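You operate a simulated robot arm through the tools that you are given. There is no shell and no other tool. Be economical: measure what you need, move in short steps, check, and stop when the job is done.

The job below is to be done with a simulated two-armed robot. You get a single attempt, and the scene is never put back.

Task
Slide the teal core box onto the trolley and roll it right out.
Fine: side gate up again before it rolls, brake on at the end.

Only the result counts: the job must be done as asked and must still hold three seconds after the hand-in. Knocking over, shifting, dropping, spilling or breaking anything else fails it.

Robot
Two 7-joint arms with fingered hands on one trunk, on a base that drives. Base frame: it is fixed to the floor where the robot stands at the start and does not move with it; the origin is under the middle of the robot, x ahead of it, y to its left, z up. Readings come in cm, rad, newtons and seconds.
The left shoulder is at the start at [7, 14.2, 101.4], the right one opposite. With the tool pointing down near the work surface each hand reaches from about 44 to 80 cm from the robot's upright axis, wherever it stands, measured 20 degrees to its own side. Places, roughly: brake of the trolley [60, 40, 70]; side gate of the trolley [100, 10, 80]. Payload 3.6 kg a hand.
Tool frame (each hand has its own): the origin (TCP) lies between the finger pads and is the grasp point; the fingertips stand 2.5 cm ahead of it; z points along the fingers, y is the line along which they close. Largest opening 8.8 cm; the body of the gripper starts 2.9 cm behind the TCP. The gripper is a hand of 5 fingers: y runs from the thumb to the fingers, the wrist lies at [-1.3, -9.7, -16.2] in the tool frame, and closing takes about 1.5 s.
Orientation is that of the tool frame in the base frame, as a unit quaternion [x, y, z, w]. With the fingers straight down and the wrist toward the robot, the tool's x, y and z point along [0, 1, 0], [1, 0, 0] and [0, 0, -1] of the base frame.

Tools
- The arms move only by the tool arm_command. It takes "left_moves", "right_moves" or both (then of equal length, played together; a hand with none holds still); each is a list of rows, each an object (a shift or turn left out is 0, a gripper value left out holds the last) with "dp": the shift along the tool's x, y, z in units of 40 mm (1.0 is 40 mm), a list of three; "rot": the turn, a rotation vector about the tool's x, y, z in units of 8 degrees (1.0 is 8 degrees), a list of three; "gripper": the opening, from 0 (shut) to 1 (fully open). In form: [{"dp": [dx, dy, dz], "rot": [rx, ry, rz], "gripper": gripper}, ...]. A call has 1 to 12 rows; each row shifts and turns the commanded pose from where the row before left it, along the tool's axes as they then stand. A call with a number of a shift or a turn outside -1 to 1 is refused whole. Each row takes 0.2 s and may step no farther than 5 cm and 0.15 rad from the row before; otherwise, or with a gripper value out of range, the whole call is refused. A pose out of reach is approached as far as the arm can. The call stops where the force on the tool passes 90 N (or 10 N more than at its start, if that is more) or the arm is blocked; 0.2 s more then pass. The fingers move at their own pace (about 7.2 cm/s each) and stop on an object; they squeeze with about 25 N. The grip force told is the motor's: it shows also when the fingers shut on nothing. Time passes only in rows, and 0.2 s behind the last, so rows that do not move let the fingers close. It gives the time, the measured TCP pose, the force on the tool (base axes), the opening and the grip force at its end, in the units of the frame above (readings bear some noise), with the torque about the TCP (base axes, N m) and any sound that the robot's microphone picked up.
- Cameras (640 x 400 px; columns grow to the right, rows downward): "scene" is now at [12.65, 2.22, 122.33]; the picture's right is [0.30, -0.95, 0.00], its down [-0.70, -0.22, -0.68] and it looks along [0.65, 0.20, -0.73] (base axes); focal length 214 px, centre (320, 200). "left" rides on the left gripper at [-5.9, -7.9, -10.5] in its tool frame; the picture's right is [-0.73, -0.32, 0.61], its down [0.62, -0.68, 0.38] and it looks along [0.29, 0.66, 0.70] (tool axes); focal length 234 px, centre (320, 200). "right" rides on the right gripper at [5.9, -7.9, -10.5] in its tool frame; the picture's right is [-0.73, 0.32, -0.61], its down [-0.62, -0.68, 0.38] and it looks along [-0.29, 0.66, 0.70] (tool axes); focal length 234 px, centre (320, 200). There is no depth. A picture from a camera that has moved, and an enlarged one, comes with that camera's place and axes in the base frame and with its lens.
- capture(camera): a new picture of that camera. The clock stands still meanwhile.
- move_column(by): slides the trunk up (or, below 0, down) by that many cm; the arms and the scene camera ride with it, the base frame stays. It gives what a move gives, with no picture.
- steer(legs): drives the robot by 1 to 6 legs, each [ahead, left, turn to the left] in cm, cm and rad, along the robot's own axes; the way and the turn of a leg run together, so that a leg with both is an arc; at most 150 cm and 3.142 rad a leg. The arms and the cameras ride along, it lands a little off, and it stops where it bumps. It gives what a move gives.
- hand_shape(shape, hand): the hand has 5 fingers and takes this shape, open, in about a second: jaw (thumb against the fingers, like two jaws); tri (thumb and two fingers); tip (a fingertip pinch); poke (one finger out to press); point (the index stretched); flat (the hand flat); cup (the hand cupped); fist (a fist). The gripper value then closes the fingers along that shape, each until it touches; the sizes above hold for jaw. It gives what a move gives, with no picture.
- head_to(pan, tilt): turns the head with the scene camera to pan (to the left, within 1.501 rad either way) and tilt (down, from -0.506 to 1.204), counted from straight ahead of the robot. It gives what a move gives.
- close_up(camera, box): a new picture of the part [left, top, right, bottom] of that camera's present view, enlarged. The clock stands still meanwhile.
- close_job(): hands the job in; it is judged then, once.

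Go step by step. Nothing tells you exact positions but the pictures and the camera data: compare them with the known pose of the tool, close in by small moves and look again before you grip or let go. The budget is 120 turns and 108 pictures, counting those below and the enlarged ones. Unless the task says otherwise, let go and move clear before handing in, and close with one line.

The tools are called by a JSON object that holds its "method" and its "body". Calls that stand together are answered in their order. arm_command: Moves the arms, as the interface text tells. Its arguments: {"type":"object","properties":{"left_moves":{"type":"array"},"right_moves":{"type":"array"}},"required":[]} The other tools are called the same way: move_column (by) slides the trunk up or down; hand_shape (shape, hand) gives the hand a shape; steer (legs) drives the base; head_to (pan, tilt) turns the head that bears the scene camera; capture (camera) takes a picture; close_up (camera, box) takes an enlarged picture of a part of a camera's view; close_job () hands the job in.

At the start:

```text
t: 0.0
left_tool_pos: [46.63, 31.33, 101.43]
left_tool_rot: [0.707, 0.707, 0.0, -0.001]
left_force: [0.4, -0.1, -0.4]
left_torque: [-0.03, -0.02, 0.03]
left_width: 8.8
left_finger_force: 0.1
left_shape: jaw
right_tool_pos: [56.29, -7.57, 108.63]
right_tool_rot: [0.707, 0.707, 0.0, 0.0]
right_force: [1.6, -0.4, 0.4]
right_torque: [0.0, -0.02, 0.02]
right_width: 8.78
right_finger_force: 0.0
right_shape: jaw
trunk travel left (down, up): [-55.0, 39.0]
robot x, y, heading: [0.2, -0.07, 0.002]
head pan, tilt: [0.305, 0.82]
```

scene: 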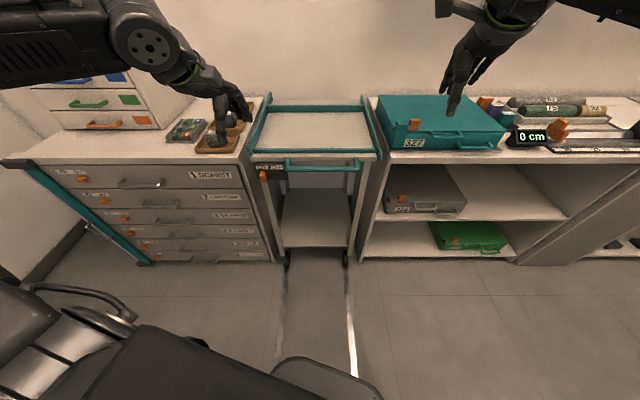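
right: 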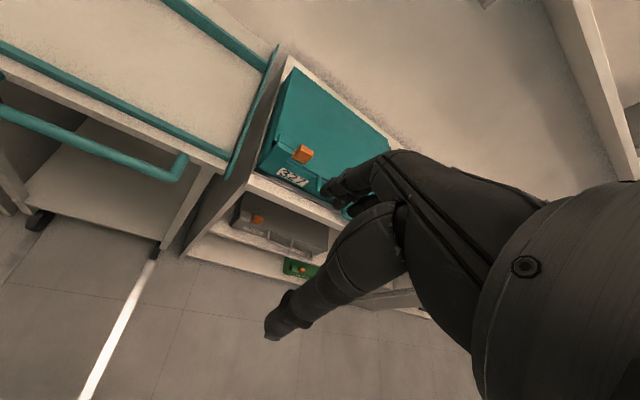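
left: 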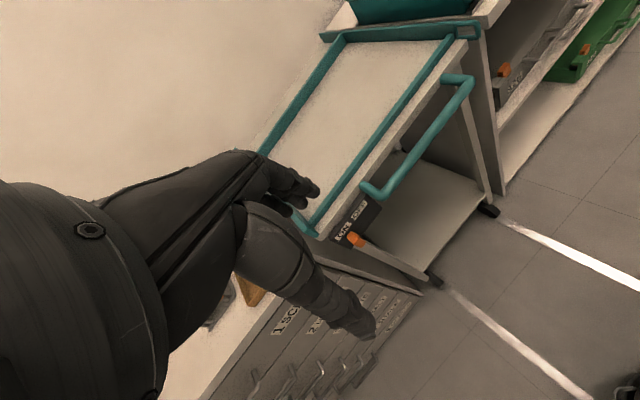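

I see a trolley with teal rails between two counters, the teal box on the right counter, and an orange brake lever at the trolley's front left. I'll look closer at the parts before moving.

{"method": "close_up", "body": {"camera": "scene", "box": [240, 85, 400, 185]}}

{"method": "close_up", "body": {"camera": "scene", "box": [360, 80, 520, 180]}}

{"method": "close_up", "body": {"camera": "left", "box": [300, 0, 520, 138]}}

{"method": "close_up", "body": {"camera": "left", "box": [300, 160, 460, 260]}}

{"method": "close_up", "body": {"camera": "right", "box": [160, 30, 400, 180]}}

```text
4.00 times, centred on (320, 135) of scene
camera zoom: at [12.65, 2.22, 122.33], right [0.3, -0.95, 0.0], down [-0.7, -0.22, -0.68], along [0.65, 0.2, -0.73], focal length 858 px, centre (320, 460)
```

zoom: 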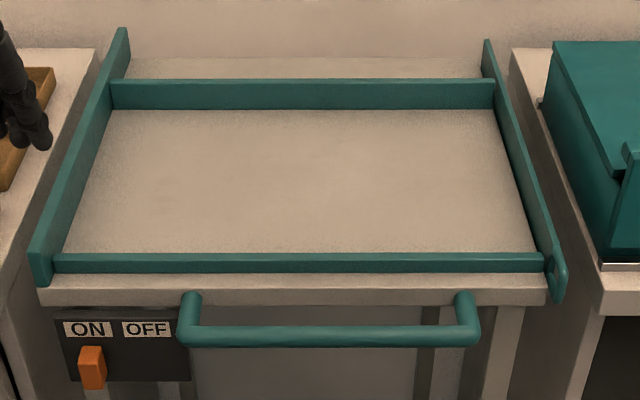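

```text
4.00 times, centred on (440, 130) of scene
camera zoom: at [12.65, 2.22, 122.33], right [0.3, -0.95, 0.0], down [-0.7, -0.22, -0.68], along [0.65, 0.2, -0.73], focal length 858 px, centre (-160, 480)
```

zoom: 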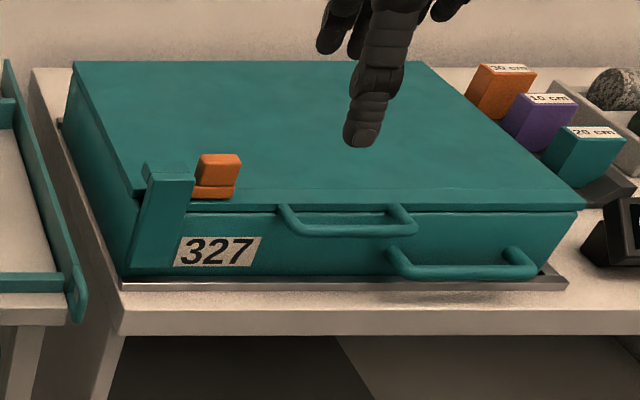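

```text
2.90 times, centred on (410, 69) of left
camera zoom: at [38.63, 25.54, 112.08], right [-0.32, -0.73, -0.61], down [-0.68, 0.62, -0.38], along [0.66, 0.29, -0.7], focal length 679 px, centre (59, 580)
```

zoom: 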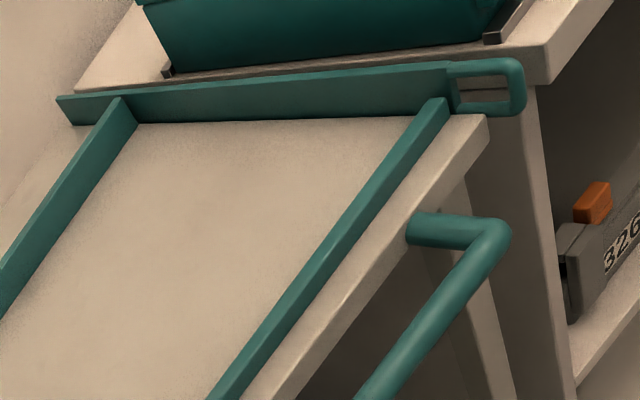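

```text
4.00 times, centred on (380, 210) of left
camera zoom: at [38.63, 25.54, 112.08], right [-0.32, -0.73, -0.61], down [-0.68, 0.62, -0.38], along [0.66, 0.29, -0.7], focal length 937 px, centre (80, 160)
```

zoom: 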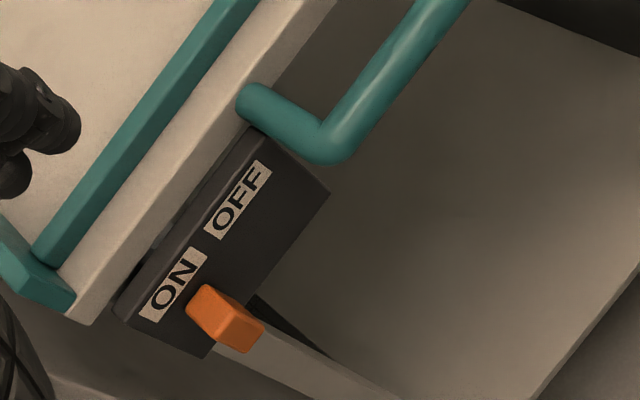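

```text
2.67 times, centred on (280, 105) of right
camera zoom: at [48.31, -1.51, 119.14], right [0.32, -0.73, 0.61], down [-0.68, -0.62, -0.38], along [0.66, -0.29, -0.7], focal length 624 px, centre (427, 453)
```

zoom: 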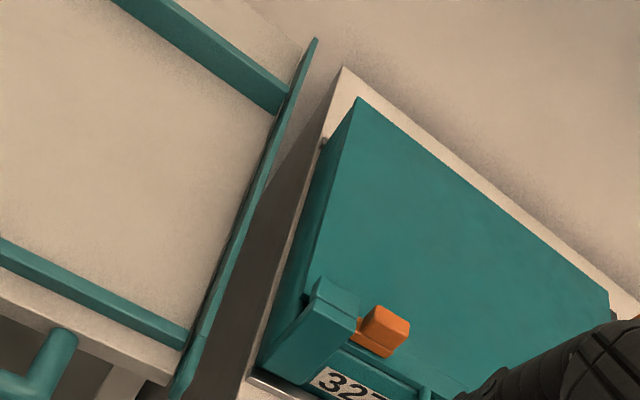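

The bench is yawed about 0.33 rad to the left. The brake lever is on ON near [61, 38, 73], the gate has a front loop near [77, 1, 79], and the box end is about 4 cm right of the gate. I'll square the robot up to the bench.

{"method": "steer", "body": {"legs": [[0, 0, 0.33], [0, -18, 0]]}}

{"method": "head_to", "body": {"pan": 0.0, "tilt": 0.75}}

{"method": "capture", "body": {"camera": "scene"}}

```text
t: 2.5
left_tool_pos: [39.89, 27.61, 101.57]
left_tool_rot: [0.582, 0.813, 0.0, 0.0]
left_force: [-0.4, 0.3, -0.2]
left_torque: [-0.01, 0.02, -0.03]
left_width: 8.78
left_finger_force: 0.1
left_shape: jaw
right_tool_pos: [61.45, -6.07, 108.53]
right_tool_rot: [0.583, 0.813, 0.0, 0.0]
right_force: [0.0, -0.5, -0.3]
right_torque: [0.03, 0.01, -0.04]
right_width: 8.74
right_finger_force: 0.1
right_shape: jaw
trunk travel left (down, up): [-55.0, 39.0]
robot x, y, heading: [6.14, -16.89, 0.318]
head pan, tilt: [0.305, 0.82]
```

```text
t: 3.3
left_tool_pos: [39.86, 27.74, 101.57]
left_tool_rot: [0.582, 0.813, 0.0, 0.0]
left_force: [-0.3, -0.9, -0.4]
left_torque: [0.04, -0.02, 0.01]
left_width: 8.75
left_finger_force: 0.0
left_shape: jaw
right_tool_pos: [61.38, -5.97, 108.6]
right_tool_rot: [0.583, 0.813, 0.0, 0.0]
right_force: [-0.6, 0.5, -0.1]
right_torque: [-0.02, 0.01, 0.06]
right_width: 8.74
right_finger_force: 0.1
right_shape: jaw
trunk travel left (down, up): [-55.0, 39.0]
robot x, y, heading: [5.73, -17.24, 0.327]
head pan, tilt: [0.0, 0.75]
```

```text
99 pictures are left
camera scene: at [18.4, -12.92, 122.89], right [0.32, -0.95, 0.0], down [-0.65, -0.22, -0.73], along [0.69, 0.23, -0.68], focal length 214 px, centre (320, 200)
```

scene: 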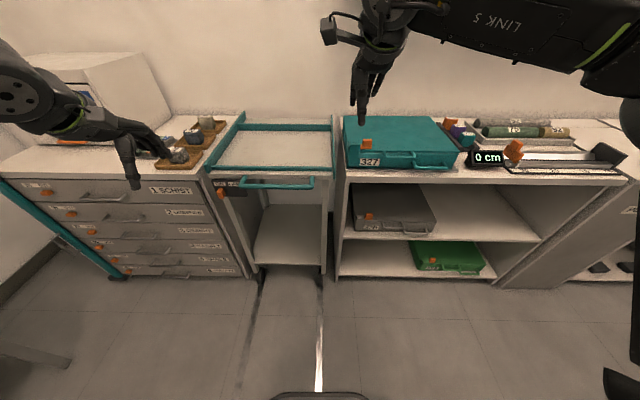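

The robot is now nearly square to the bench (bench yaw ≈0.31). I'll look closely at the gate and box from here.

{"method": "close_up", "body": {"camera": "scene", "box": [280, 100, 376, 200]}}

{"method": "close_up", "body": {"camera": "scene", "box": [330, 95, 490, 195]}}

{"method": "close_up", "body": {"camera": "scene", "box": [190, 100, 350, 200]}}

{"method": "capture", "body": {"camera": "right"}}

{"method": "capture", "body": {"camera": "left"}}

```text
4.00 times, centred on (328, 150) of scene
camera zoom: at [18.4, -12.92, 122.89], right [0.32, -0.95, 0.0], down [-0.65, -0.22, -0.73], along [0.69, 0.23, -0.68], focal length 858 px, centre (288, 400)
```

zoom: 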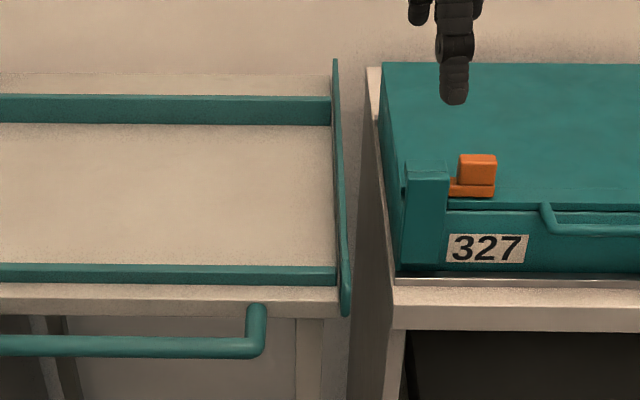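

```text
4.00 times, centred on (410, 145) of scene
camera zoom: at [18.4, -12.92, 122.89], right [0.32, -0.95, 0.0], down [-0.65, -0.22, -0.73], along [0.69, 0.23, -0.68], focal length 858 px, centre (-40, 420)
```

zoom: 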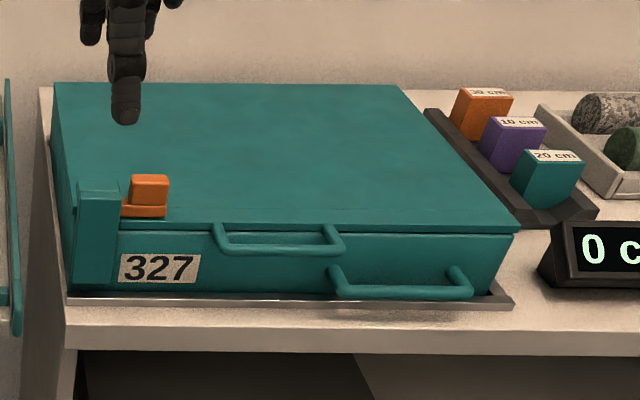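

```text
4.00 times, centred on (270, 150) of scene
camera zoom: at [18.4, -12.92, 122.89], right [0.32, -0.95, 0.0], down [-0.65, -0.22, -0.73], along [0.69, 0.23, -0.68], focal length 858 px, centre (520, 400)
```

zoom: 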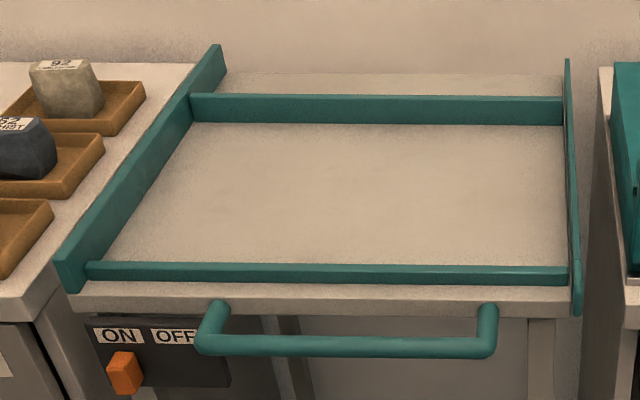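

```text
95 pictures are left
camera right: at [52.03, -2.93, 119.14], right [0.54, -0.58, 0.61], down [-0.45, -0.81, -0.38], along [0.72, -0.06, -0.7], focal length 234 px, centre (320, 200)
```

right: 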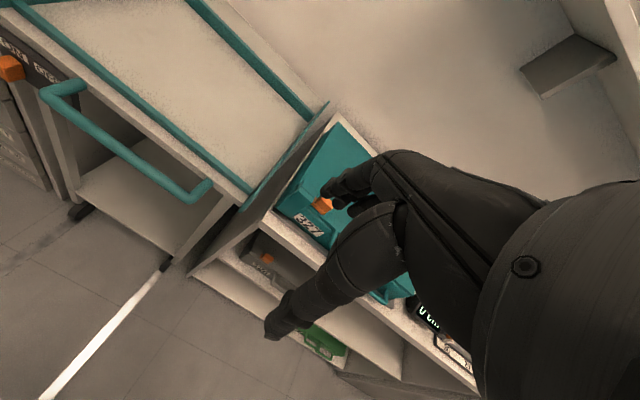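

```text
94 pictures are left
camera left: at [34.18, 19.58, 112.08], right [-0.07, -0.79, -0.61], down [-0.85, 0.37, -0.38], along [0.53, 0.49, -0.7], focal length 234 px, centre (320, 200)
```

left: 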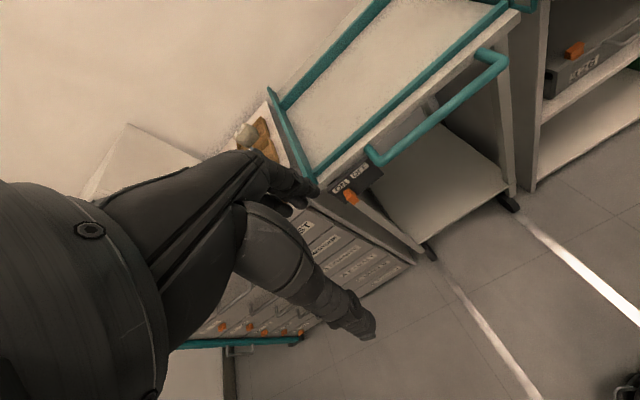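

I'll drive closer so the gate, brake and box handle come within comfortable reach, then look with the hand cameras.

{"method": "steer", "body": {"legs": [[12, 0, 0]]}}

{"method": "capture", "body": {"camera": "left"}}

{"method": "head_to", "body": {"pan": -0.1, "tilt": 0.85}}

{"method": "capture", "body": {"camera": "scene"}}

```text
t: 4.6
left_tool_pos: [51.27, 31.36, 101.43]
left_tool_rot: [0.583, 0.812, 0.0, 0.0]
left_force: [-0.4, -0.2, 0.9]
left_torque: [-0.02, 0.02, 0.02]
left_width: 8.76
left_finger_force: 0.0
left_shape: jaw
right_tool_pos: [72.97, -2.31, 108.7]
right_tool_rot: [0.583, 0.813, -0.001, 0.0]
right_force: [0.1, 0.1, 0.4]
right_torque: [-0.02, 0.03, 0.01]
right_width: 8.77
right_finger_force: 0.0
right_shape: jaw
trunk travel left (down, up): [-55.0, 39.0]
robot x, y, heading: [17.35, -12.98, 0.328]
head pan, tilt: [0.0, 0.75]
```

```text
93 pictures are left
camera left: at [45.73, 23.43, 112.09], right [-0.07, -0.79, -0.61], down [-0.85, 0.37, -0.38], along [0.53, 0.49, -0.7], focal length 234 px, centre (320, 200)
```

left: 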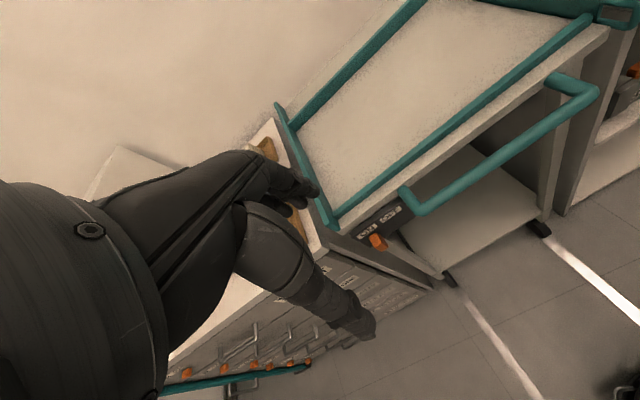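

```text
t: 5.3
left_tool_pos: [51.51, 31.51, 101.5]
left_tool_rot: [0.583, 0.813, 0.001, 0.0]
left_force: [0.0, -0.4, -0.8]
left_torque: [-0.02, -0.01, 0.03]
left_width: 8.77
left_finger_force: 0.0
left_shape: jaw
right_tool_pos: [72.98, -2.13, 108.49]
right_tool_rot: [0.583, 0.813, 0.0, 0.0]
right_force: [-0.3, 0.2, -0.4]
right_torque: [0.01, -0.02, 0.03]
right_width: 8.76
right_finger_force: 0.0
right_shape: jaw
trunk travel left (down, up): [-55.0, 39.0]
robot x, y, heading: [17.37, -13.56, 0.326]
head pan, tilt: [-0.099, 0.85]
```

```text
92 pictures are left
camera scene: at [29.73, -9.95, 122.09], right [0.22, -0.97, 0.0], down [-0.73, -0.17, -0.66], along [0.64, 0.15, -0.75], focal length 214 px, centre (320, 200)
```

scene: 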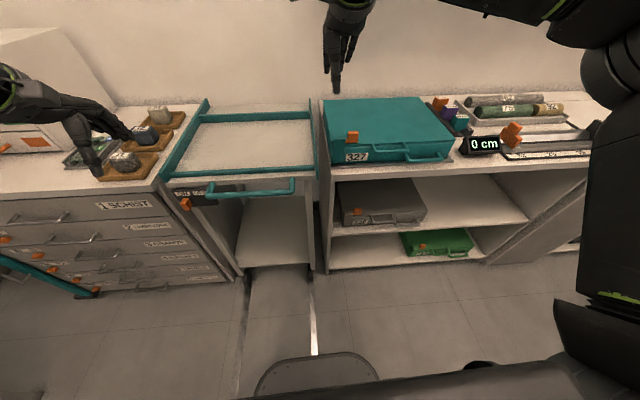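

{"method": "close_up", "body": {"camera": "scene", "box": [272, 100, 352, 200]}}

{"method": "close_up", "body": {"camera": "scene", "box": [320, 85, 480, 185]}}

{"method": "close_up", "body": {"camera": "left", "box": [480, 0, 640, 100]}}

```text
4.00 times, centred on (312, 150) of scene
camera zoom: at [29.73, -9.95, 122.09], right [0.22, -0.97, 0.0], down [-0.73, -0.17, -0.66], along [0.64, 0.15, -0.75], focal length 858 px, centre (352, 400)
```

zoom: 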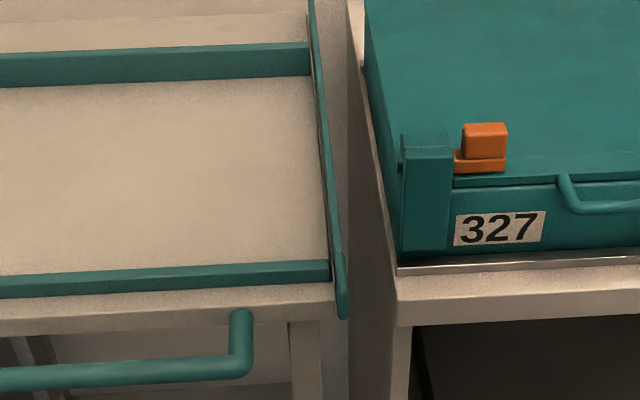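

```text
4.00 times, centred on (400, 135) of scene
camera zoom: at [29.73, -9.95, 122.09], right [0.22, -0.97, 0.0], down [-0.73, -0.17, -0.66], along [0.64, 0.15, -0.75], focal length 858 px, centre (0, 460)
```

zoom: 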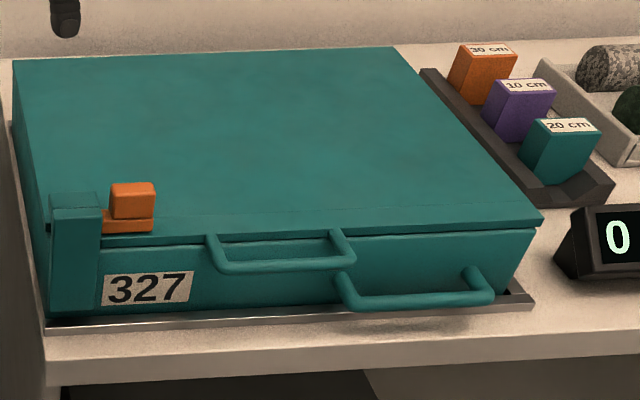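

```text
4.00 times, centred on (560, 50) of left
camera zoom: at [45.75, 23.44, 112.08], right [-0.07, -0.79, -0.61], down [-0.85, 0.37, -0.38], along [0.53, 0.49, -0.7], focal length 937 px, centre (-640, 800)
```

zoom: 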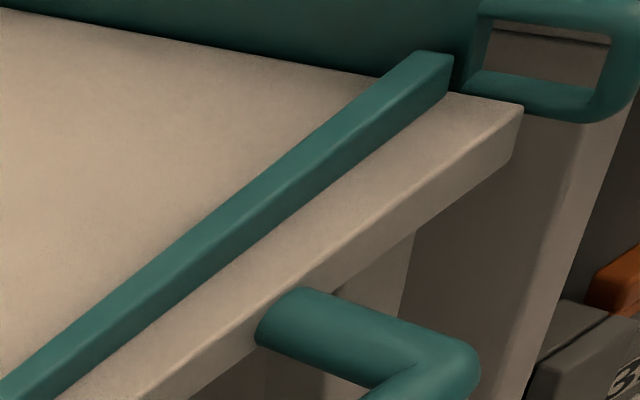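

The gate's front loop is around [76.5, 1.1, 80], with the gate top near z 83 and the deck near z 80. I'll shape the right hand to poke and look at where its finger is.

{"method": "hand_shape", "body": {"hand": "right", "shape": "poke"}}

{"method": "capture", "body": {"camera": "right"}}

{"method": "head_to", "body": {"pan": -0.1, "tilt": 0.5}}

{"method": "capture", "body": {"camera": "scene"}}

```text
t: 6.2
left_tool_pos: [51.4, 31.53, 101.49]
left_tool_rot: [0.582, 0.813, 0.0, 0.0]
left_force: [0.0, 1.6, -0.4]
left_torque: [0.03, -0.01, 0.03]
left_width: 8.75
left_finger_force: 0.0
left_shape: jaw
right_tool_pos: [72.99, -2.37, 108.49]
right_tool_rot: [0.583, 0.812, -0.001, 0.0]
right_force: [-0.2, 0.5, 0.5]
right_torque: [0.01, -0.02, 0.03]
right_width: 0.0
right_finger_force: 0.1
right_shape: poke
trunk travel left (down, up): [-55.0, 39.0]
robot x, y, heading: [17.4, -13.38, 0.327]
head pan, tilt: [-0.099, 0.85]
```

```text
88 pictures are left
camera right: at [63.57, 0.9, 119.14], right [0.54, -0.58, 0.61], down [-0.45, -0.81, -0.38], along [0.72, -0.06, -0.7], focal length 234 px, centre (320, 200)
```

right: 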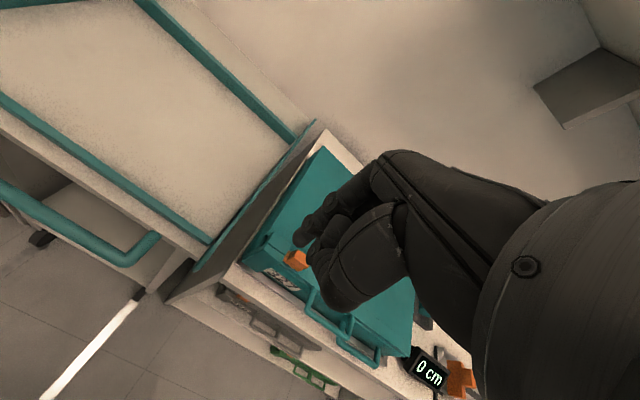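

```text
t: 7.0
left_tool_pos: [51.39, 31.52, 101.52]
left_tool_rot: [0.583, 0.813, 0.0, 0.0]
left_force: [-0.6, 0.5, 0.4]
left_torque: [-0.02, 0.03, -0.06]
left_width: 8.78
left_finger_force: 0.0
left_shape: jaw
right_tool_pos: [72.97, -2.29, 108.49]
right_tool_rot: [0.583, 0.813, -0.001, 0.001]
right_force: [0.4, 0.1, 0.8]
right_torque: [-0.01, -0.02, -0.05]
right_width: 0.0
right_finger_force: 0.0
right_shape: poke
trunk travel left (down, up): [-55.0, 39.0]
robot x, y, heading: [17.25, -13.46, 0.33]
head pan, tilt: [-0.099, 0.499]
```

```text
87 pictures are left
camera scene: at [30.94, -9.68, 125.08], right [0.22, -0.97, 0.0], down [-0.47, -0.11, -0.88], along [0.86, 0.2, -0.48], focal length 214 px, centre (320, 200)
```

scene: 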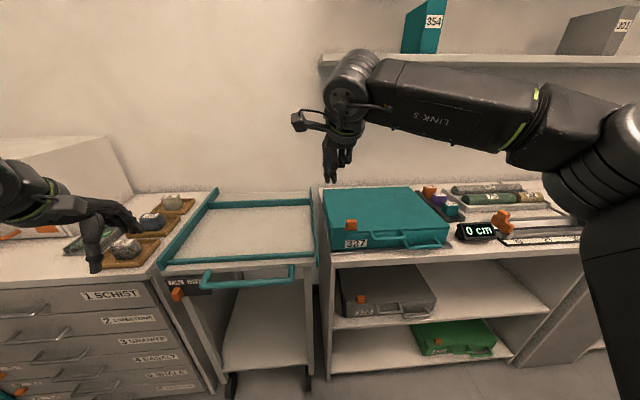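

The poke finger's tip sits about 2.5 cm beyond the TCP. I'll move it inside the tray next to the gate near the front, then check.

{"method": "arm_command", "body": {"right_moves": [{"dp": [0.5, 0.95, 0]}, {"dp": [0.5, 0.95, 0]}, {"dp": [0.5, 1.0, 0]}, {"dp": [0, 0, 1]}, {"dp": [0, 0, 1]}, {"dp": [0, 0, 1]}, {"dp": [0, 0, 1]}, {"dp": [0, 0, 1]}]}}

{"method": "close_up", "body": {"camera": "scene", "box": [240, 140, 400, 300]}}

{"method": "capture", "body": {"camera": "right"}}

```text
t: 8.8
left_tool_pos: [51.4, 31.48, 101.54]
left_tool_rot: [0.583, 0.812, 0.001, 0.0]
left_force: [0.3, 0.3, 0.0]
left_torque: [0.0, -0.03, -0.04]
left_width: 8.76
left_finger_force: 0.1
left_shape: jaw
right_tool_pos: [82.25, 7.23, 88.55]
right_tool_rot: [0.583, 0.812, 0.0, 0.0]
right_force: [0.2, 0.6, 0.1]
right_torque: [0.0, 0.0, -0.03]
right_width: 0.0
right_finger_force: 0.0
right_shape: poke
trunk travel left (down, up): [-55.0, 39.0]
robot x, y, heading: [16.91, -13.49, 0.327]
head pan, tilt: [-0.099, 0.499]
```

```text
2.50 times, centred on (320, 220) of scene
camera zoom: at [31.01, -9.65, 125.08], right [0.22, -0.97, 0.0], down [-0.47, -0.11, -0.88], along [0.86, 0.2, -0.48], focal length 536 px, centre (320, 150)
```

zoom: 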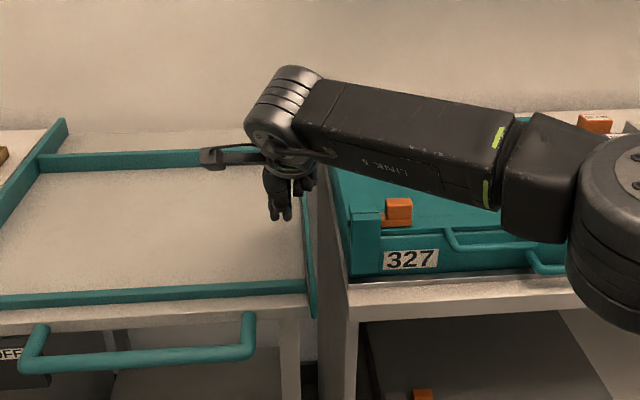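

```text
85 pictures are left
camera right: at [72.84, 10.34, 99.12], right [0.54, -0.58, 0.61], down [-0.45, -0.81, -0.38], along [0.71, -0.06, -0.7], focal length 234 px, centre (320, 200)
```

right: 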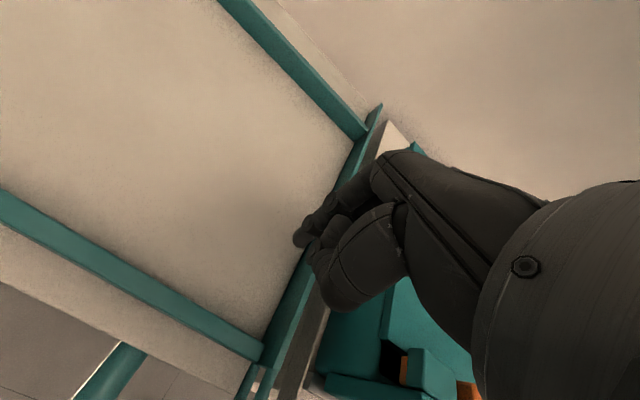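

The finger is over the tray just inside the gate. I'll lower it below the gate top and push outward gently.

{"method": "arm_command", "body": {"right_moves": [{"dp": [0, 0, 0.6]}, {"dp": [0, 0, 0.6]}, {"dp": [-0.3, 0, 0]}, {"dp": [-0.3, 0, 0]}, {"dp": [-0.3, 0, 0]}]}}

{"method": "close_up", "body": {"camera": "scene", "box": [240, 140, 400, 300]}}

{"method": "capture", "body": {"camera": "right"}}

```text
t: 10.0
left_tool_pos: [51.28, 31.5, 101.45]
left_tool_rot: [0.582, 0.813, 0.0, -0.001]
left_force: [1.0, 0.2, 0.3]
left_torque: [0.0, 0.01, -0.01]
left_width: 8.78
left_finger_force: 0.0
left_shape: jaw
right_tool_pos: [83.22, 3.86, 83.75]
right_tool_rot: [0.582, 0.813, 0.0, 0.0]
right_force: [-2.7, 5.1, 0.1]
right_torque: [-0.16, -0.08, 0.05]
right_width: 0.0
right_finger_force: 0.1
right_shape: poke
trunk travel left (down, up): [-55.0, 39.0]
robot x, y, heading: [16.99, -13.12, 0.326]
head pan, tilt: [-0.099, 0.499]
```

```text
2.50 times, centred on (320, 220) of scene
camera zoom: at [30.89, -9.62, 125.09], right [0.22, -0.97, 0.0], down [-0.47, -0.11, -0.88], along [0.86, 0.2, -0.48], focal length 536 px, centre (320, 150)
```

zoom: 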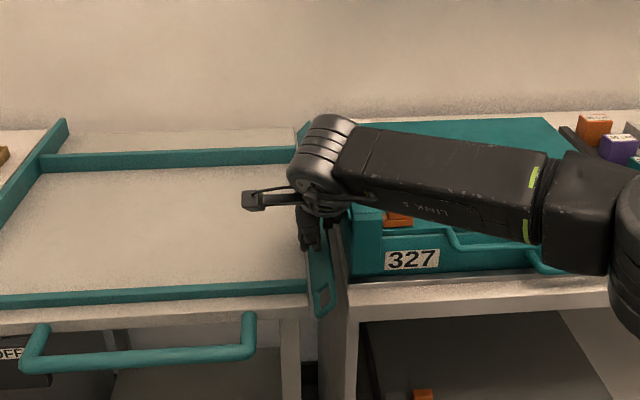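

```text
83 pictures are left
camera right: at [73.72, 6.96, 94.28], right [0.54, -0.58, 0.61], down [-0.44, -0.81, -0.38], along [0.72, -0.06, -0.7], focal length 234 px, centre (320, 200)
```

right: 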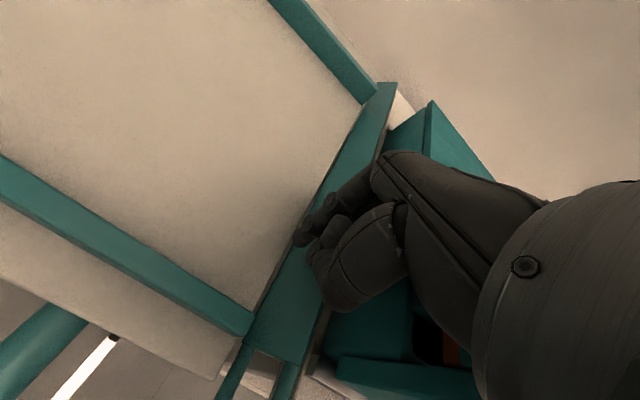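

The gate hinges outward at its bottom edge. I'll ease it a little further out, then press it down.

{"method": "arm_command", "body": {"right_moves": [{"dp": [-0.2, 0, 0]}, {"dp": [-0.15, 0, 0.1]}, {"dp": [-0.1, 0, 0.2]}, {"dp": [-0.05, 0, 0.2]}]}}

{"method": "close_up", "body": {"camera": "scene", "box": [240, 140, 400, 300]}}

{"method": "capture", "body": {"camera": "right"}}

```text
t: 11.0
left_tool_pos: [50.37, 32.55, 101.49]
left_tool_rot: [0.58, 0.814, -0.002, 0.007]
left_force: [-1.1, 0.2, 0.5]
left_torque: [0.03, -0.01, -0.01]
left_width: 8.77
left_finger_force: 0.0
left_shape: jaw
right_tool_pos: [83.05, 3.47, 82.76]
right_tool_rot: [0.576, 0.817, 0.005, 0.007]
right_force: [-14.4, 61.1, 44.7]
right_torque: [-4.27, -1.81, 1.24]
right_width: 0.0
right_finger_force: 0.0
right_shape: poke
trunk travel left (down, up): [-55.0, 39.0]
robot x, y, heading: [17.04, -12.94, 0.322]
head pan, tilt: [-0.099, 0.499]
```

```text
2.50 times, centred on (320, 220) of scene
camera zoom: at [29.83, -8.46, 125.23], right [0.23, -0.97, 0.01], down [-0.46, -0.12, -0.88], along [0.86, 0.2, -0.47], focal length 536 px, centre (320, 150)
```

zoom: 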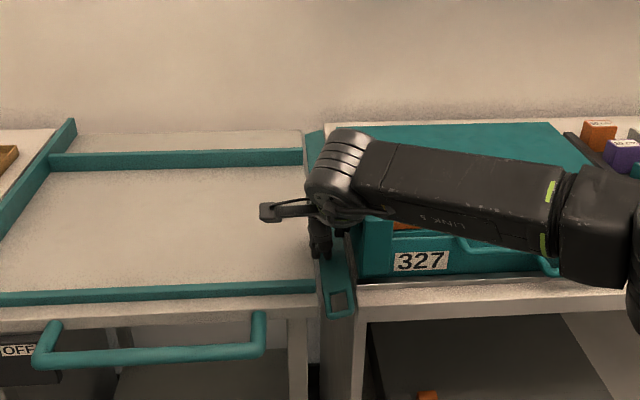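

```text
81 pictures are left
camera right: at [73.36, 6.43, 93.19], right [0.54, -0.58, 0.62], down [-0.43, -0.82, -0.39], along [0.73, -0.05, -0.69], focal length 234 px, centre (320, 200)
```

right: 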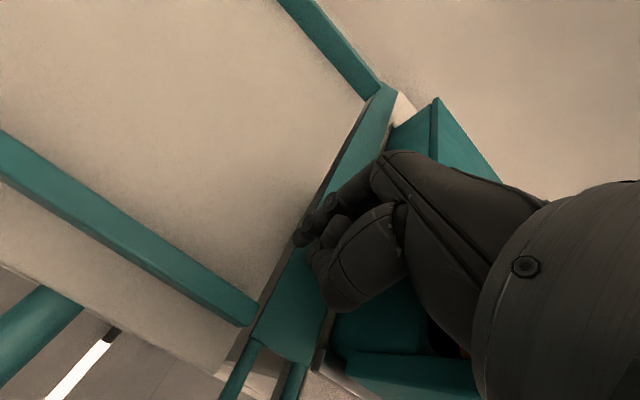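

The force rose sharply, so the gate appears to have reached its stop. I'll back off upward and look.

{"method": "arm_command", "body": {"right_moves": [{"dp": [0.2, 0, -0.4]}, {"dp": [0.2, 0, -0.9]}, {"dp": [0, 0, -1]}, {"dp": [0, -1, -1]}, {"dp": [0.5, -1, -0.5]}, {"dp": [0.5, -1, 0]}]}}

{"method": "close_up", "body": {"camera": "scene", "box": [240, 140, 400, 300]}}

{"method": "capture", "body": {"camera": "right"}}

```text
refused: row 4 steps farther than a row can; nothing moved
```

```text
2.50 times, centred on (320, 220) of scene
camera zoom: at [29.83, -8.46, 125.23], right [0.23, -0.97, 0.01], down [-0.46, -0.12, -0.88], along [0.86, 0.2, -0.47], focal length 536 px, centre (320, 150)
```

zoom: 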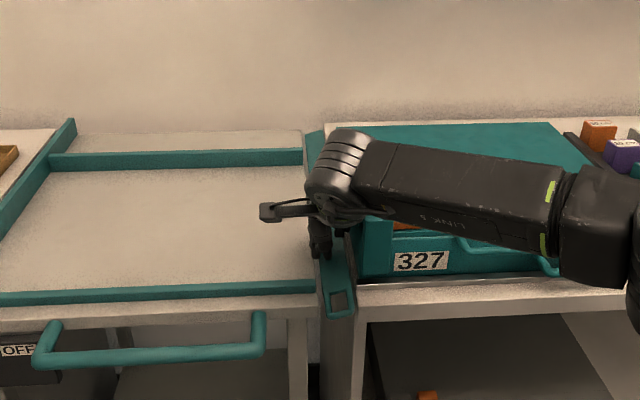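

```text
79 pictures are left
camera right: at [73.36, 6.43, 93.19], right [0.54, -0.58, 0.62], down [-0.43, -0.82, -0.39], along [0.73, -0.05, -0.69], focal length 234 px, centre (320, 200)
```

right: 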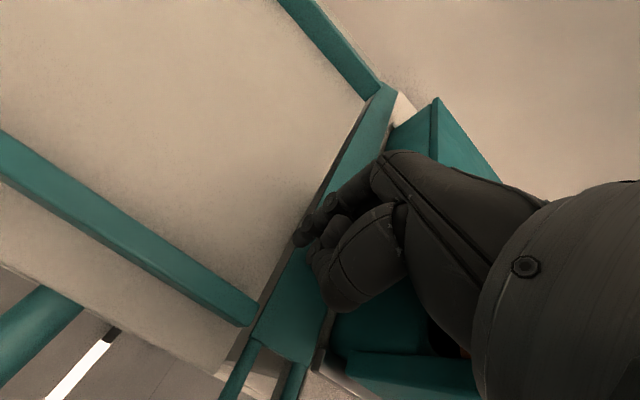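

One row was too long, so I'll repeat the retreat with smaller rows.

{"method": "arm_command", "body": {"right_moves": [{"dp": [0.2, 0, -0.4]}, {"dp": [0.2, 0, -0.9]}, {"dp": [0, 0, -1]}, {"dp": [0, 0, -1]}, {"dp": [0.5, -0.9, 0]}, {"dp": [0.5, -0.9, 0]}]}}

{"method": "close_up", "body": {"camera": "scene", "box": [240, 140, 400, 300]}}

{"method": "capture", "body": {"camera": "right"}}

```text
t: 12.4
left_tool_pos: [51.23, 31.47, 101.54]
left_tool_rot: [0.582, 0.813, 0.0, 0.0]
left_force: [0.4, -0.3, 0.3]
left_torque: [0.0, -0.01, 0.01]
left_width: 8.77
left_finger_force: 0.0
left_shape: jaw
right_tool_pos: [75.17, 4.68, 94.89]
right_tool_rot: [0.584, 0.812, 0.0, 0.0]
right_force: [-0.5, 0.3, 0.0]
right_torque: [-0.01, -0.03, -0.04]
right_width: 0.0
right_finger_force: 0.0
right_shape: poke
trunk travel left (down, up): [-55.0, 39.0]
robot x, y, heading: [16.77, -12.85, 0.324]
head pan, tilt: [-0.099, 0.499]
```

```text
2.50 times, centred on (320, 220) of scene
camera zoom: at [30.85, -9.63, 125.1], right [0.22, -0.97, 0.0], down [-0.47, -0.11, -0.88], along [0.86, 0.2, -0.48], focal length 536 px, centre (320, 150)
```

zoom: 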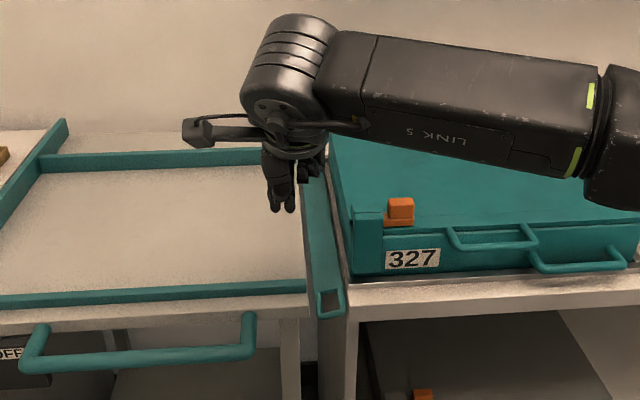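

```text
77 pictures are left
camera right: at [65.78, 7.9, 105.63], right [0.54, -0.58, 0.61], down [-0.45, -0.81, -0.38], along [0.72, -0.06, -0.7], focal length 234 px, centre (320, 200)
```

right: 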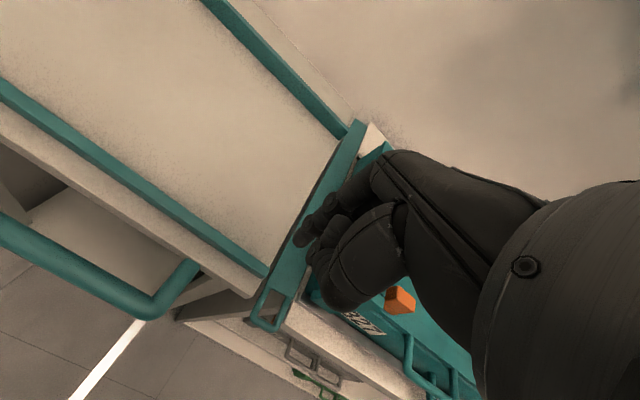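

The gate now lies flat as a bridge, and the box is about 35 × 28 cm with its right end at bench l≈-61. I plan to push it left from its right end with the finger, so I'll raise the hand and drive to a stance for that.

{"method": "arm_command", "body": {"right_moves": [{"dp": [0, 0, -1]}, {"dp": [0, 0, -1]}, {"dp": [0, 0, -1]}]}}

{"method": "steer", "body": {"legs": [[15, -11, -0.01]]}}

{"method": "head_to", "body": {"pan": -0.4, "tilt": 0.8}}

{"method": "capture", "body": {"camera": "scene"}}

```text
t: 13.2
left_tool_pos: [51.34, 31.58, 101.68]
left_tool_rot: [0.583, 0.813, 0.0, 0.001]
left_force: [-0.6, -0.1, -0.8]
left_torque: [0.0, -0.03, -0.04]
left_width: 8.75
left_finger_force: 0.1
left_shape: jaw
right_tool_pos: [75.12, 4.82, 107.19]
right_tool_rot: [0.583, 0.812, 0.0, 0.0]
right_force: [-0.6, -0.2, 1.4]
right_torque: [-0.01, 0.02, 0.05]
right_width: 0.0
right_finger_force: 0.0
right_shape: poke
trunk travel left (down, up): [-55.0, 39.0]
robot x, y, heading: [17.11, -13.12, 0.329]
head pan, tilt: [-0.099, 0.499]
```

```text
t: 14.7
left_tool_pos: [69.81, 25.43, 101.51]
left_tool_rot: [0.587, 0.81, -0.001, 0.0]
left_force: [0.7, 1.2, 0.4]
left_torque: [0.04, -0.04, -0.04]
left_width: 8.77
left_finger_force: 0.1
left_shape: jaw
right_tool_pos: [93.31, -1.52, 107.09]
right_tool_rot: [0.587, 0.809, -0.001, 0.0]
right_force: [0.1, 0.6, 0.2]
right_torque: [0.05, 0.03, -0.01]
right_width: 0.01
right_finger_force: 0.0
right_shape: poke
trunk travel left (down, up): [-55.0, 39.0]
robot x, y, heading: [35.2, -18.77, 0.31]
head pan, tilt: [-0.099, 0.499]
```

```text
t: 15.5
left_tool_pos: [69.77, 25.36, 101.6]
left_tool_rot: [0.587, 0.809, 0.0, 0.0]
left_force: [0.4, 0.5, -0.2]
left_torque: [0.03, -0.04, -0.02]
left_width: 8.74
left_finger_force: 0.1
left_shape: jaw
right_tool_pos: [93.26, -1.45, 107.18]
right_tool_rot: [0.588, 0.809, 0.0, 0.001]
right_force: [0.4, 0.7, -0.2]
right_torque: [-0.03, 0.04, 0.01]
right_width: 0.0
right_finger_force: 0.1
right_shape: poke
trunk travel left (down, up): [-55.0, 39.0]
robot x, y, heading: [35.07, -18.81, 0.316]
head pan, tilt: [-0.4, 0.799]
```

```text
76 pictures are left
camera scene: at [48.05, -18.13, 122.5], right [-0.08, -1.0, 0.0], down [-0.71, 0.06, -0.7], along [0.7, -0.06, -0.72], focal length 214 px, centre (320, 200)
```

scene: 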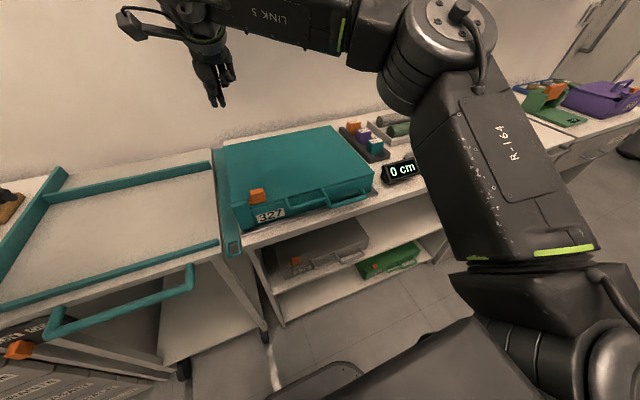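

The right hand is at mid-depth of the box (n≈88), so I'll carry it right at height to beyond the box's right end and look.

{"method": "arm_command", "body": {"right_moves": [{"dp": [-1, 0, 0]}, {"dp": [-1, 0, 0]}, {"dp": [-1, 0, 0]}, {"dp": [-1, 0, 0]}, {"dp": [-1, 0, 0]}, {"dp": [-1, 0, 0]}, {"dp": [-1, 0, 0]}, {"dp": [-1, 0, 0]}, {"dp": [-0.8, 0, 0]}]}}

{"method": "capture", "body": {"camera": "scene"}}

{"method": "capture", "body": {"camera": "right"}}

```text
t: 17.5
left_tool_pos: [69.95, 25.27, 101.61]
left_tool_rot: [0.588, 0.809, 0.0, -0.001]
left_force: [0.9, 1.7, -0.9]
left_torque: [-0.02, 0.02, 0.01]
left_width: 8.78
left_finger_force: 0.1
left_shape: jaw
right_tool_pos: [104.11, -35.06, 107.12]
right_tool_rot: [0.588, 0.809, 0.0, -0.001]
right_force: [-0.6, 0.6, 0.8]
right_torque: [0.0, -0.03, 0.02]
right_width: 0.02
right_finger_force: 0.1
right_shape: poke
trunk travel left (down, up): [-55.0, 39.0]
robot x, y, heading: [35.56, -18.61, 0.313]
head pan, tilt: [-0.4, 0.799]
```

```text
75 pictures are left
camera scene: at [48.09, -18.22, 122.49], right [-0.09, -1.0, 0.0], down [-0.71, 0.06, -0.7], along [0.69, -0.06, -0.72], focal length 214 px, centre (320, 200)
```

scene: 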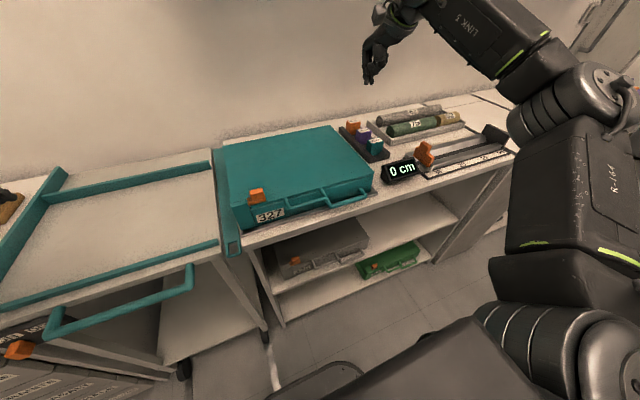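

```text
74 pictures are left
camera right: at [94.84, -31.76, 117.55], right [0.53, -0.59, 0.61], down [-0.46, -0.8, -0.38], along [0.71, -0.07, -0.7], focal length 234 px, centre (320, 200)
```

right: 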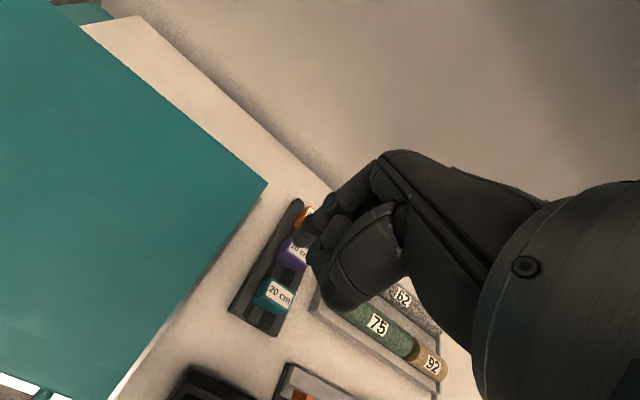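

The finger is beyond the box's right end (l≈-65.5, box at ≈-62, block rack at ≈-70). I'll shift slightly toward me and lower partway to check the clearances.

{"method": "arm_command", "body": {"right_moves": [{"dp": [0.1, -0.6, 0]}, {"dp": [0, 0, 1]}, {"dp": [0, 0, 1]}, {"dp": [0, 0, 1]}, {"dp": [0, 0, 1]}]}}

{"method": "close_up", "body": {"camera": "scene", "box": [280, 80, 480, 205]}}

{"method": "capture", "body": {"camera": "right"}}

```text
t: 18.7
left_tool_pos: [69.91, 25.27, 101.55]
left_tool_rot: [0.587, 0.81, 0.0, 0.0]
left_force: [-0.3, 0.3, 0.0]
left_torque: [-0.01, -0.07, 0.02]
left_width: 8.76
left_finger_force: 0.1
left_shape: jaw
right_tool_pos: [101.93, -35.44, 91.14]
right_tool_rot: [0.587, 0.809, 0.0, 0.001]
right_force: [-1.0, 0.3, 0.0]
right_torque: [-0.01, 0.03, -0.02]
right_width: 0.04
right_finger_force: 0.1
right_shape: poke
trunk travel left (down, up): [-55.0, 39.0]
robot x, y, heading: [35.42, -18.66, 0.313]
head pan, tilt: [-0.4, 0.799]
```

```text
3.20 times, centred on (380, 142) of scene
camera zoom: at [48.14, -18.19, 122.49], right [-0.09, -1.0, 0.0], down [-0.71, 0.06, -0.7], along [0.69, -0.06, -0.72], focal length 686 px, centre (128, 384)
```

zoom: 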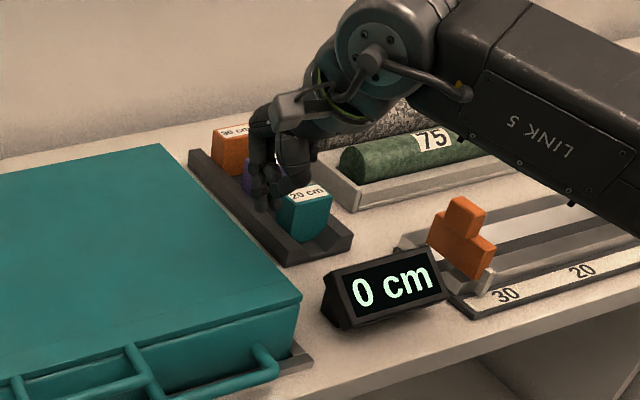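

```text
72 pictures are left
camera right: at [92.61, -32.25, 101.65], right [0.53, -0.59, 0.61], down [-0.45, -0.8, -0.38], along [0.71, -0.07, -0.7], focal length 234 px, centre (320, 200)
```

right: 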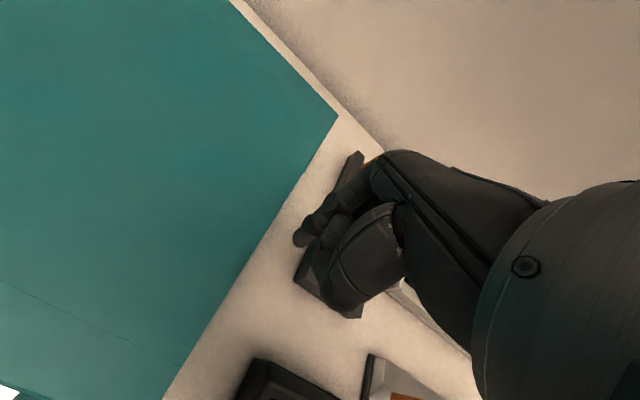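

Block tops are near z 85.5 and close to the hand, so I'll first make contact with the box's upper edge (tip z≈85), push a few cm away from the rack, then go lower.

{"method": "arm_command", "body": {"right_moves": [{"dp": [0.35, 0, 0]}, {"dp": [0, 0, 0.5]}, {"dp": [0, 0, 0.35]}, {"dp": [0.25, 0, 0]}, {"dp": [0.25, 0, 0]}, {"dp": [0.25, 0, 0]}, {"dp": [0.25, 0, 0]}]}}

{"method": "close_up", "body": {"camera": "scene", "box": [200, 80, 480, 255]}}

{"method": "capture", "body": {"camera": "right"}}

```text
t: 19.7
left_tool_pos: [69.64, 25.52, 101.53]
left_tool_rot: [0.587, 0.81, 0.0, 0.001]
left_force: [0.3, -1.2, 0.2]
left_torque: [0.0, 0.0, 0.02]
left_width: 8.75
left_finger_force: 0.2
left_shape: jaw
right_tool_pos: [101.54, -33.11, 89.43]
right_tool_rot: [0.589, 0.808, 0.019, 0.012]
right_force: [0.4, 2.8, 40.0]
right_torque: [0.12, 0.18, 0.0]
right_width: 0.0
right_finger_force: 0.2
right_shape: poke
trunk travel left (down, up): [-55.0, 39.0]
robot x, y, heading: [35.48, -18.83, 0.309]
head pan, tilt: [-0.4, 0.799]
stopped in row 4 (right hand): the force on the tool passed its limit at 92 N (the readings are from after the stop); the commanded pose is now the measured one
```

```text
2.29 times, centred on (340, 168) of scene
camera zoom: at [47.72, -17.86, 122.51], right [-0.09, -1.0, 0.0], down [-0.71, 0.06, -0.7], along [0.7, -0.06, -0.71], focal length 490 px, centre (274, 274)
```

zoom: 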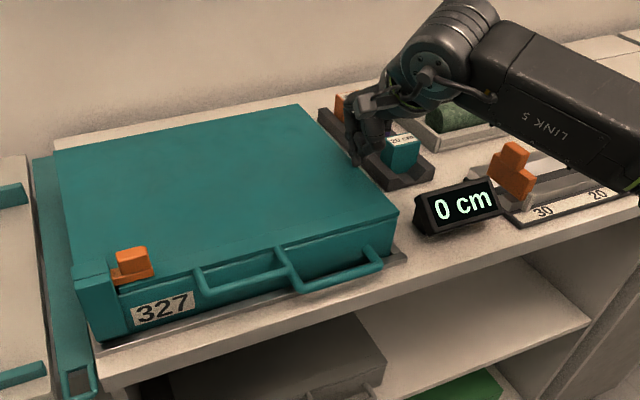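

```text
70 pictures are left
camera right: at [91.77, -30.1, 99.72], right [0.5, -0.6, 0.62], down [-0.44, -0.8, -0.41], along [0.74, -0.07, -0.67], focal length 234 px, centre (320, 200)
```

right: 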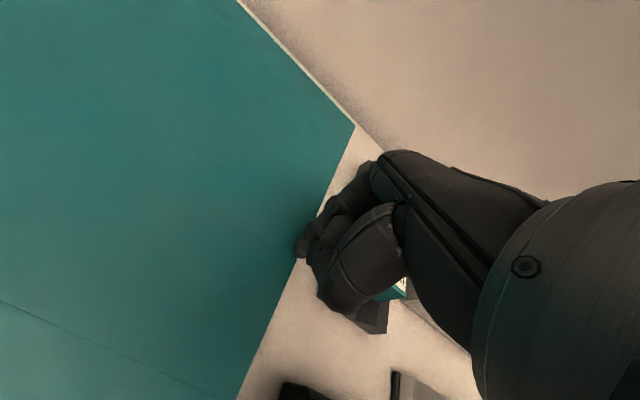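

The fingertip came down on the lid's edge, so I'll lift, go 1.4 cm further right and lower again.

{"method": "arm_command", "body": {"right_moves": [{"dp": [0, 0, -0.4]}, {"dp": [-0.35, 0, 0]}, {"dp": [0, 0, 0]}]}}

{"method": "close_up", "body": {"camera": "scene", "box": [300, 80, 440, 168]}}

{"method": "close_up", "body": {"camera": "right", "box": [200, 100, 440, 350]}}

```text
t: 20.5
left_tool_pos: [69.94, 25.27, 101.58]
left_tool_rot: [0.587, 0.809, 0.0, 0.0]
left_force: [0.5, 0.1, 0.3]
left_torque: [0.01, -0.03, -0.01]
left_width: 8.76
left_finger_force: 0.0
left_shape: jaw
right_tool_pos: [102.1, -35.03, 90.23]
right_tool_rot: [0.59, 0.807, 0.011, 0.008]
right_force: [0.4, -0.2, -0.5]
right_torque: [-0.02, -0.03, 0.02]
right_width: 0.02
right_finger_force: 0.0
right_shape: poke
trunk travel left (down, up): [-55.0, 39.0]
robot x, y, heading: [35.26, -18.54, 0.31]
head pan, tilt: [-0.4, 0.799]
```

```text
4.55 times, centred on (370, 124) of scene
camera zoom: at [48.15, -18.2, 122.48], right [-0.09, -1.0, 0.0], down [-0.71, 0.06, -0.7], along [0.69, -0.06, -0.72], focal length 975 px, centre (93, 546)
```

zoom: 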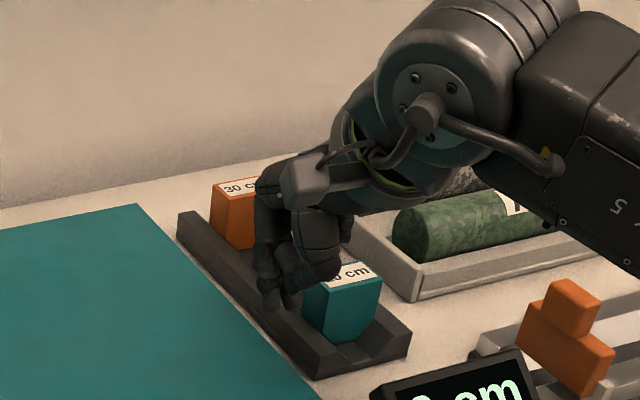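

```text
1.60 times, centred on (320, 225) of right
camera zoom: at [92.52, -31.83, 100.63], right [0.51, -0.6, 0.61], down [-0.45, -0.8, -0.4], along [0.73, -0.07, -0.68], focal length 375 px, centre (320, 160)
```

zoom: 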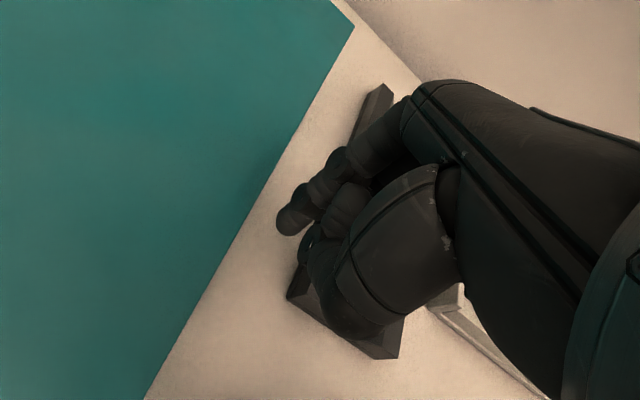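

{"method": "arm_command", "body": {"right_moves": [{"dp": [0.1, 0, 0.3]}, {"dp": [0, 0, 0.3]}, {"dp": [0.25, 0, 0]}, {"dp": [0.25, 0, 0]}, {"dp": [0.25, 0, 0]}, {"dp": [0.25, 0, 0]}]}}

{"method": "close_up", "body": {"camera": "scene", "box": [200, 80, 480, 255]}}

```text
t: 21.9
left_tool_pos: [69.99, 25.36, 101.57]
left_tool_rot: [0.588, 0.809, 0.0, 0.0]
left_force: [0.4, -0.5, 0.1]
left_torque: [0.02, -0.01, 0.03]
left_width: 8.75
left_finger_force: 0.1
left_shape: jaw
right_tool_pos: [100.83, -30.77, 87.88]
right_tool_rot: [0.591, 0.807, 0.012, 0.006]
right_force: [1.0, -5.0, -0.4]
right_torque: [-0.02, -0.02, -0.01]
right_width: 0.02
right_finger_force: 0.0
right_shape: poke
trunk travel left (down, up): [-55.0, 39.0]
robot x, y, heading: [35.46, -18.8, 0.314]
head pan, tilt: [-0.4, 0.799]
```

```text
2.29 times, centred on (340, 168) of scene
camera zoom: at [48.13, -18.27, 122.49], right [-0.09, -1.0, 0.0], down [-0.71, 0.06, -0.7], along [0.69, -0.06, -0.72], focal length 490 px, centre (274, 274)
```

zoom: 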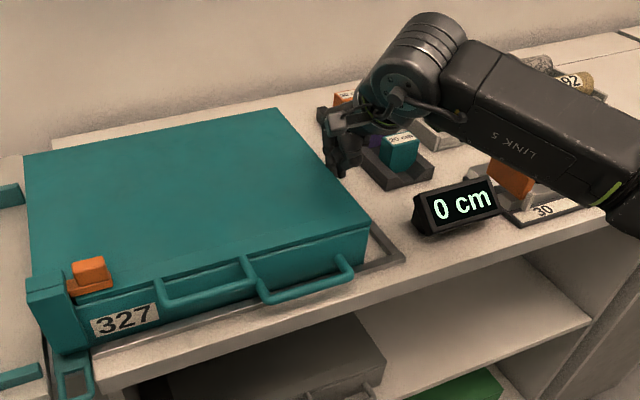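

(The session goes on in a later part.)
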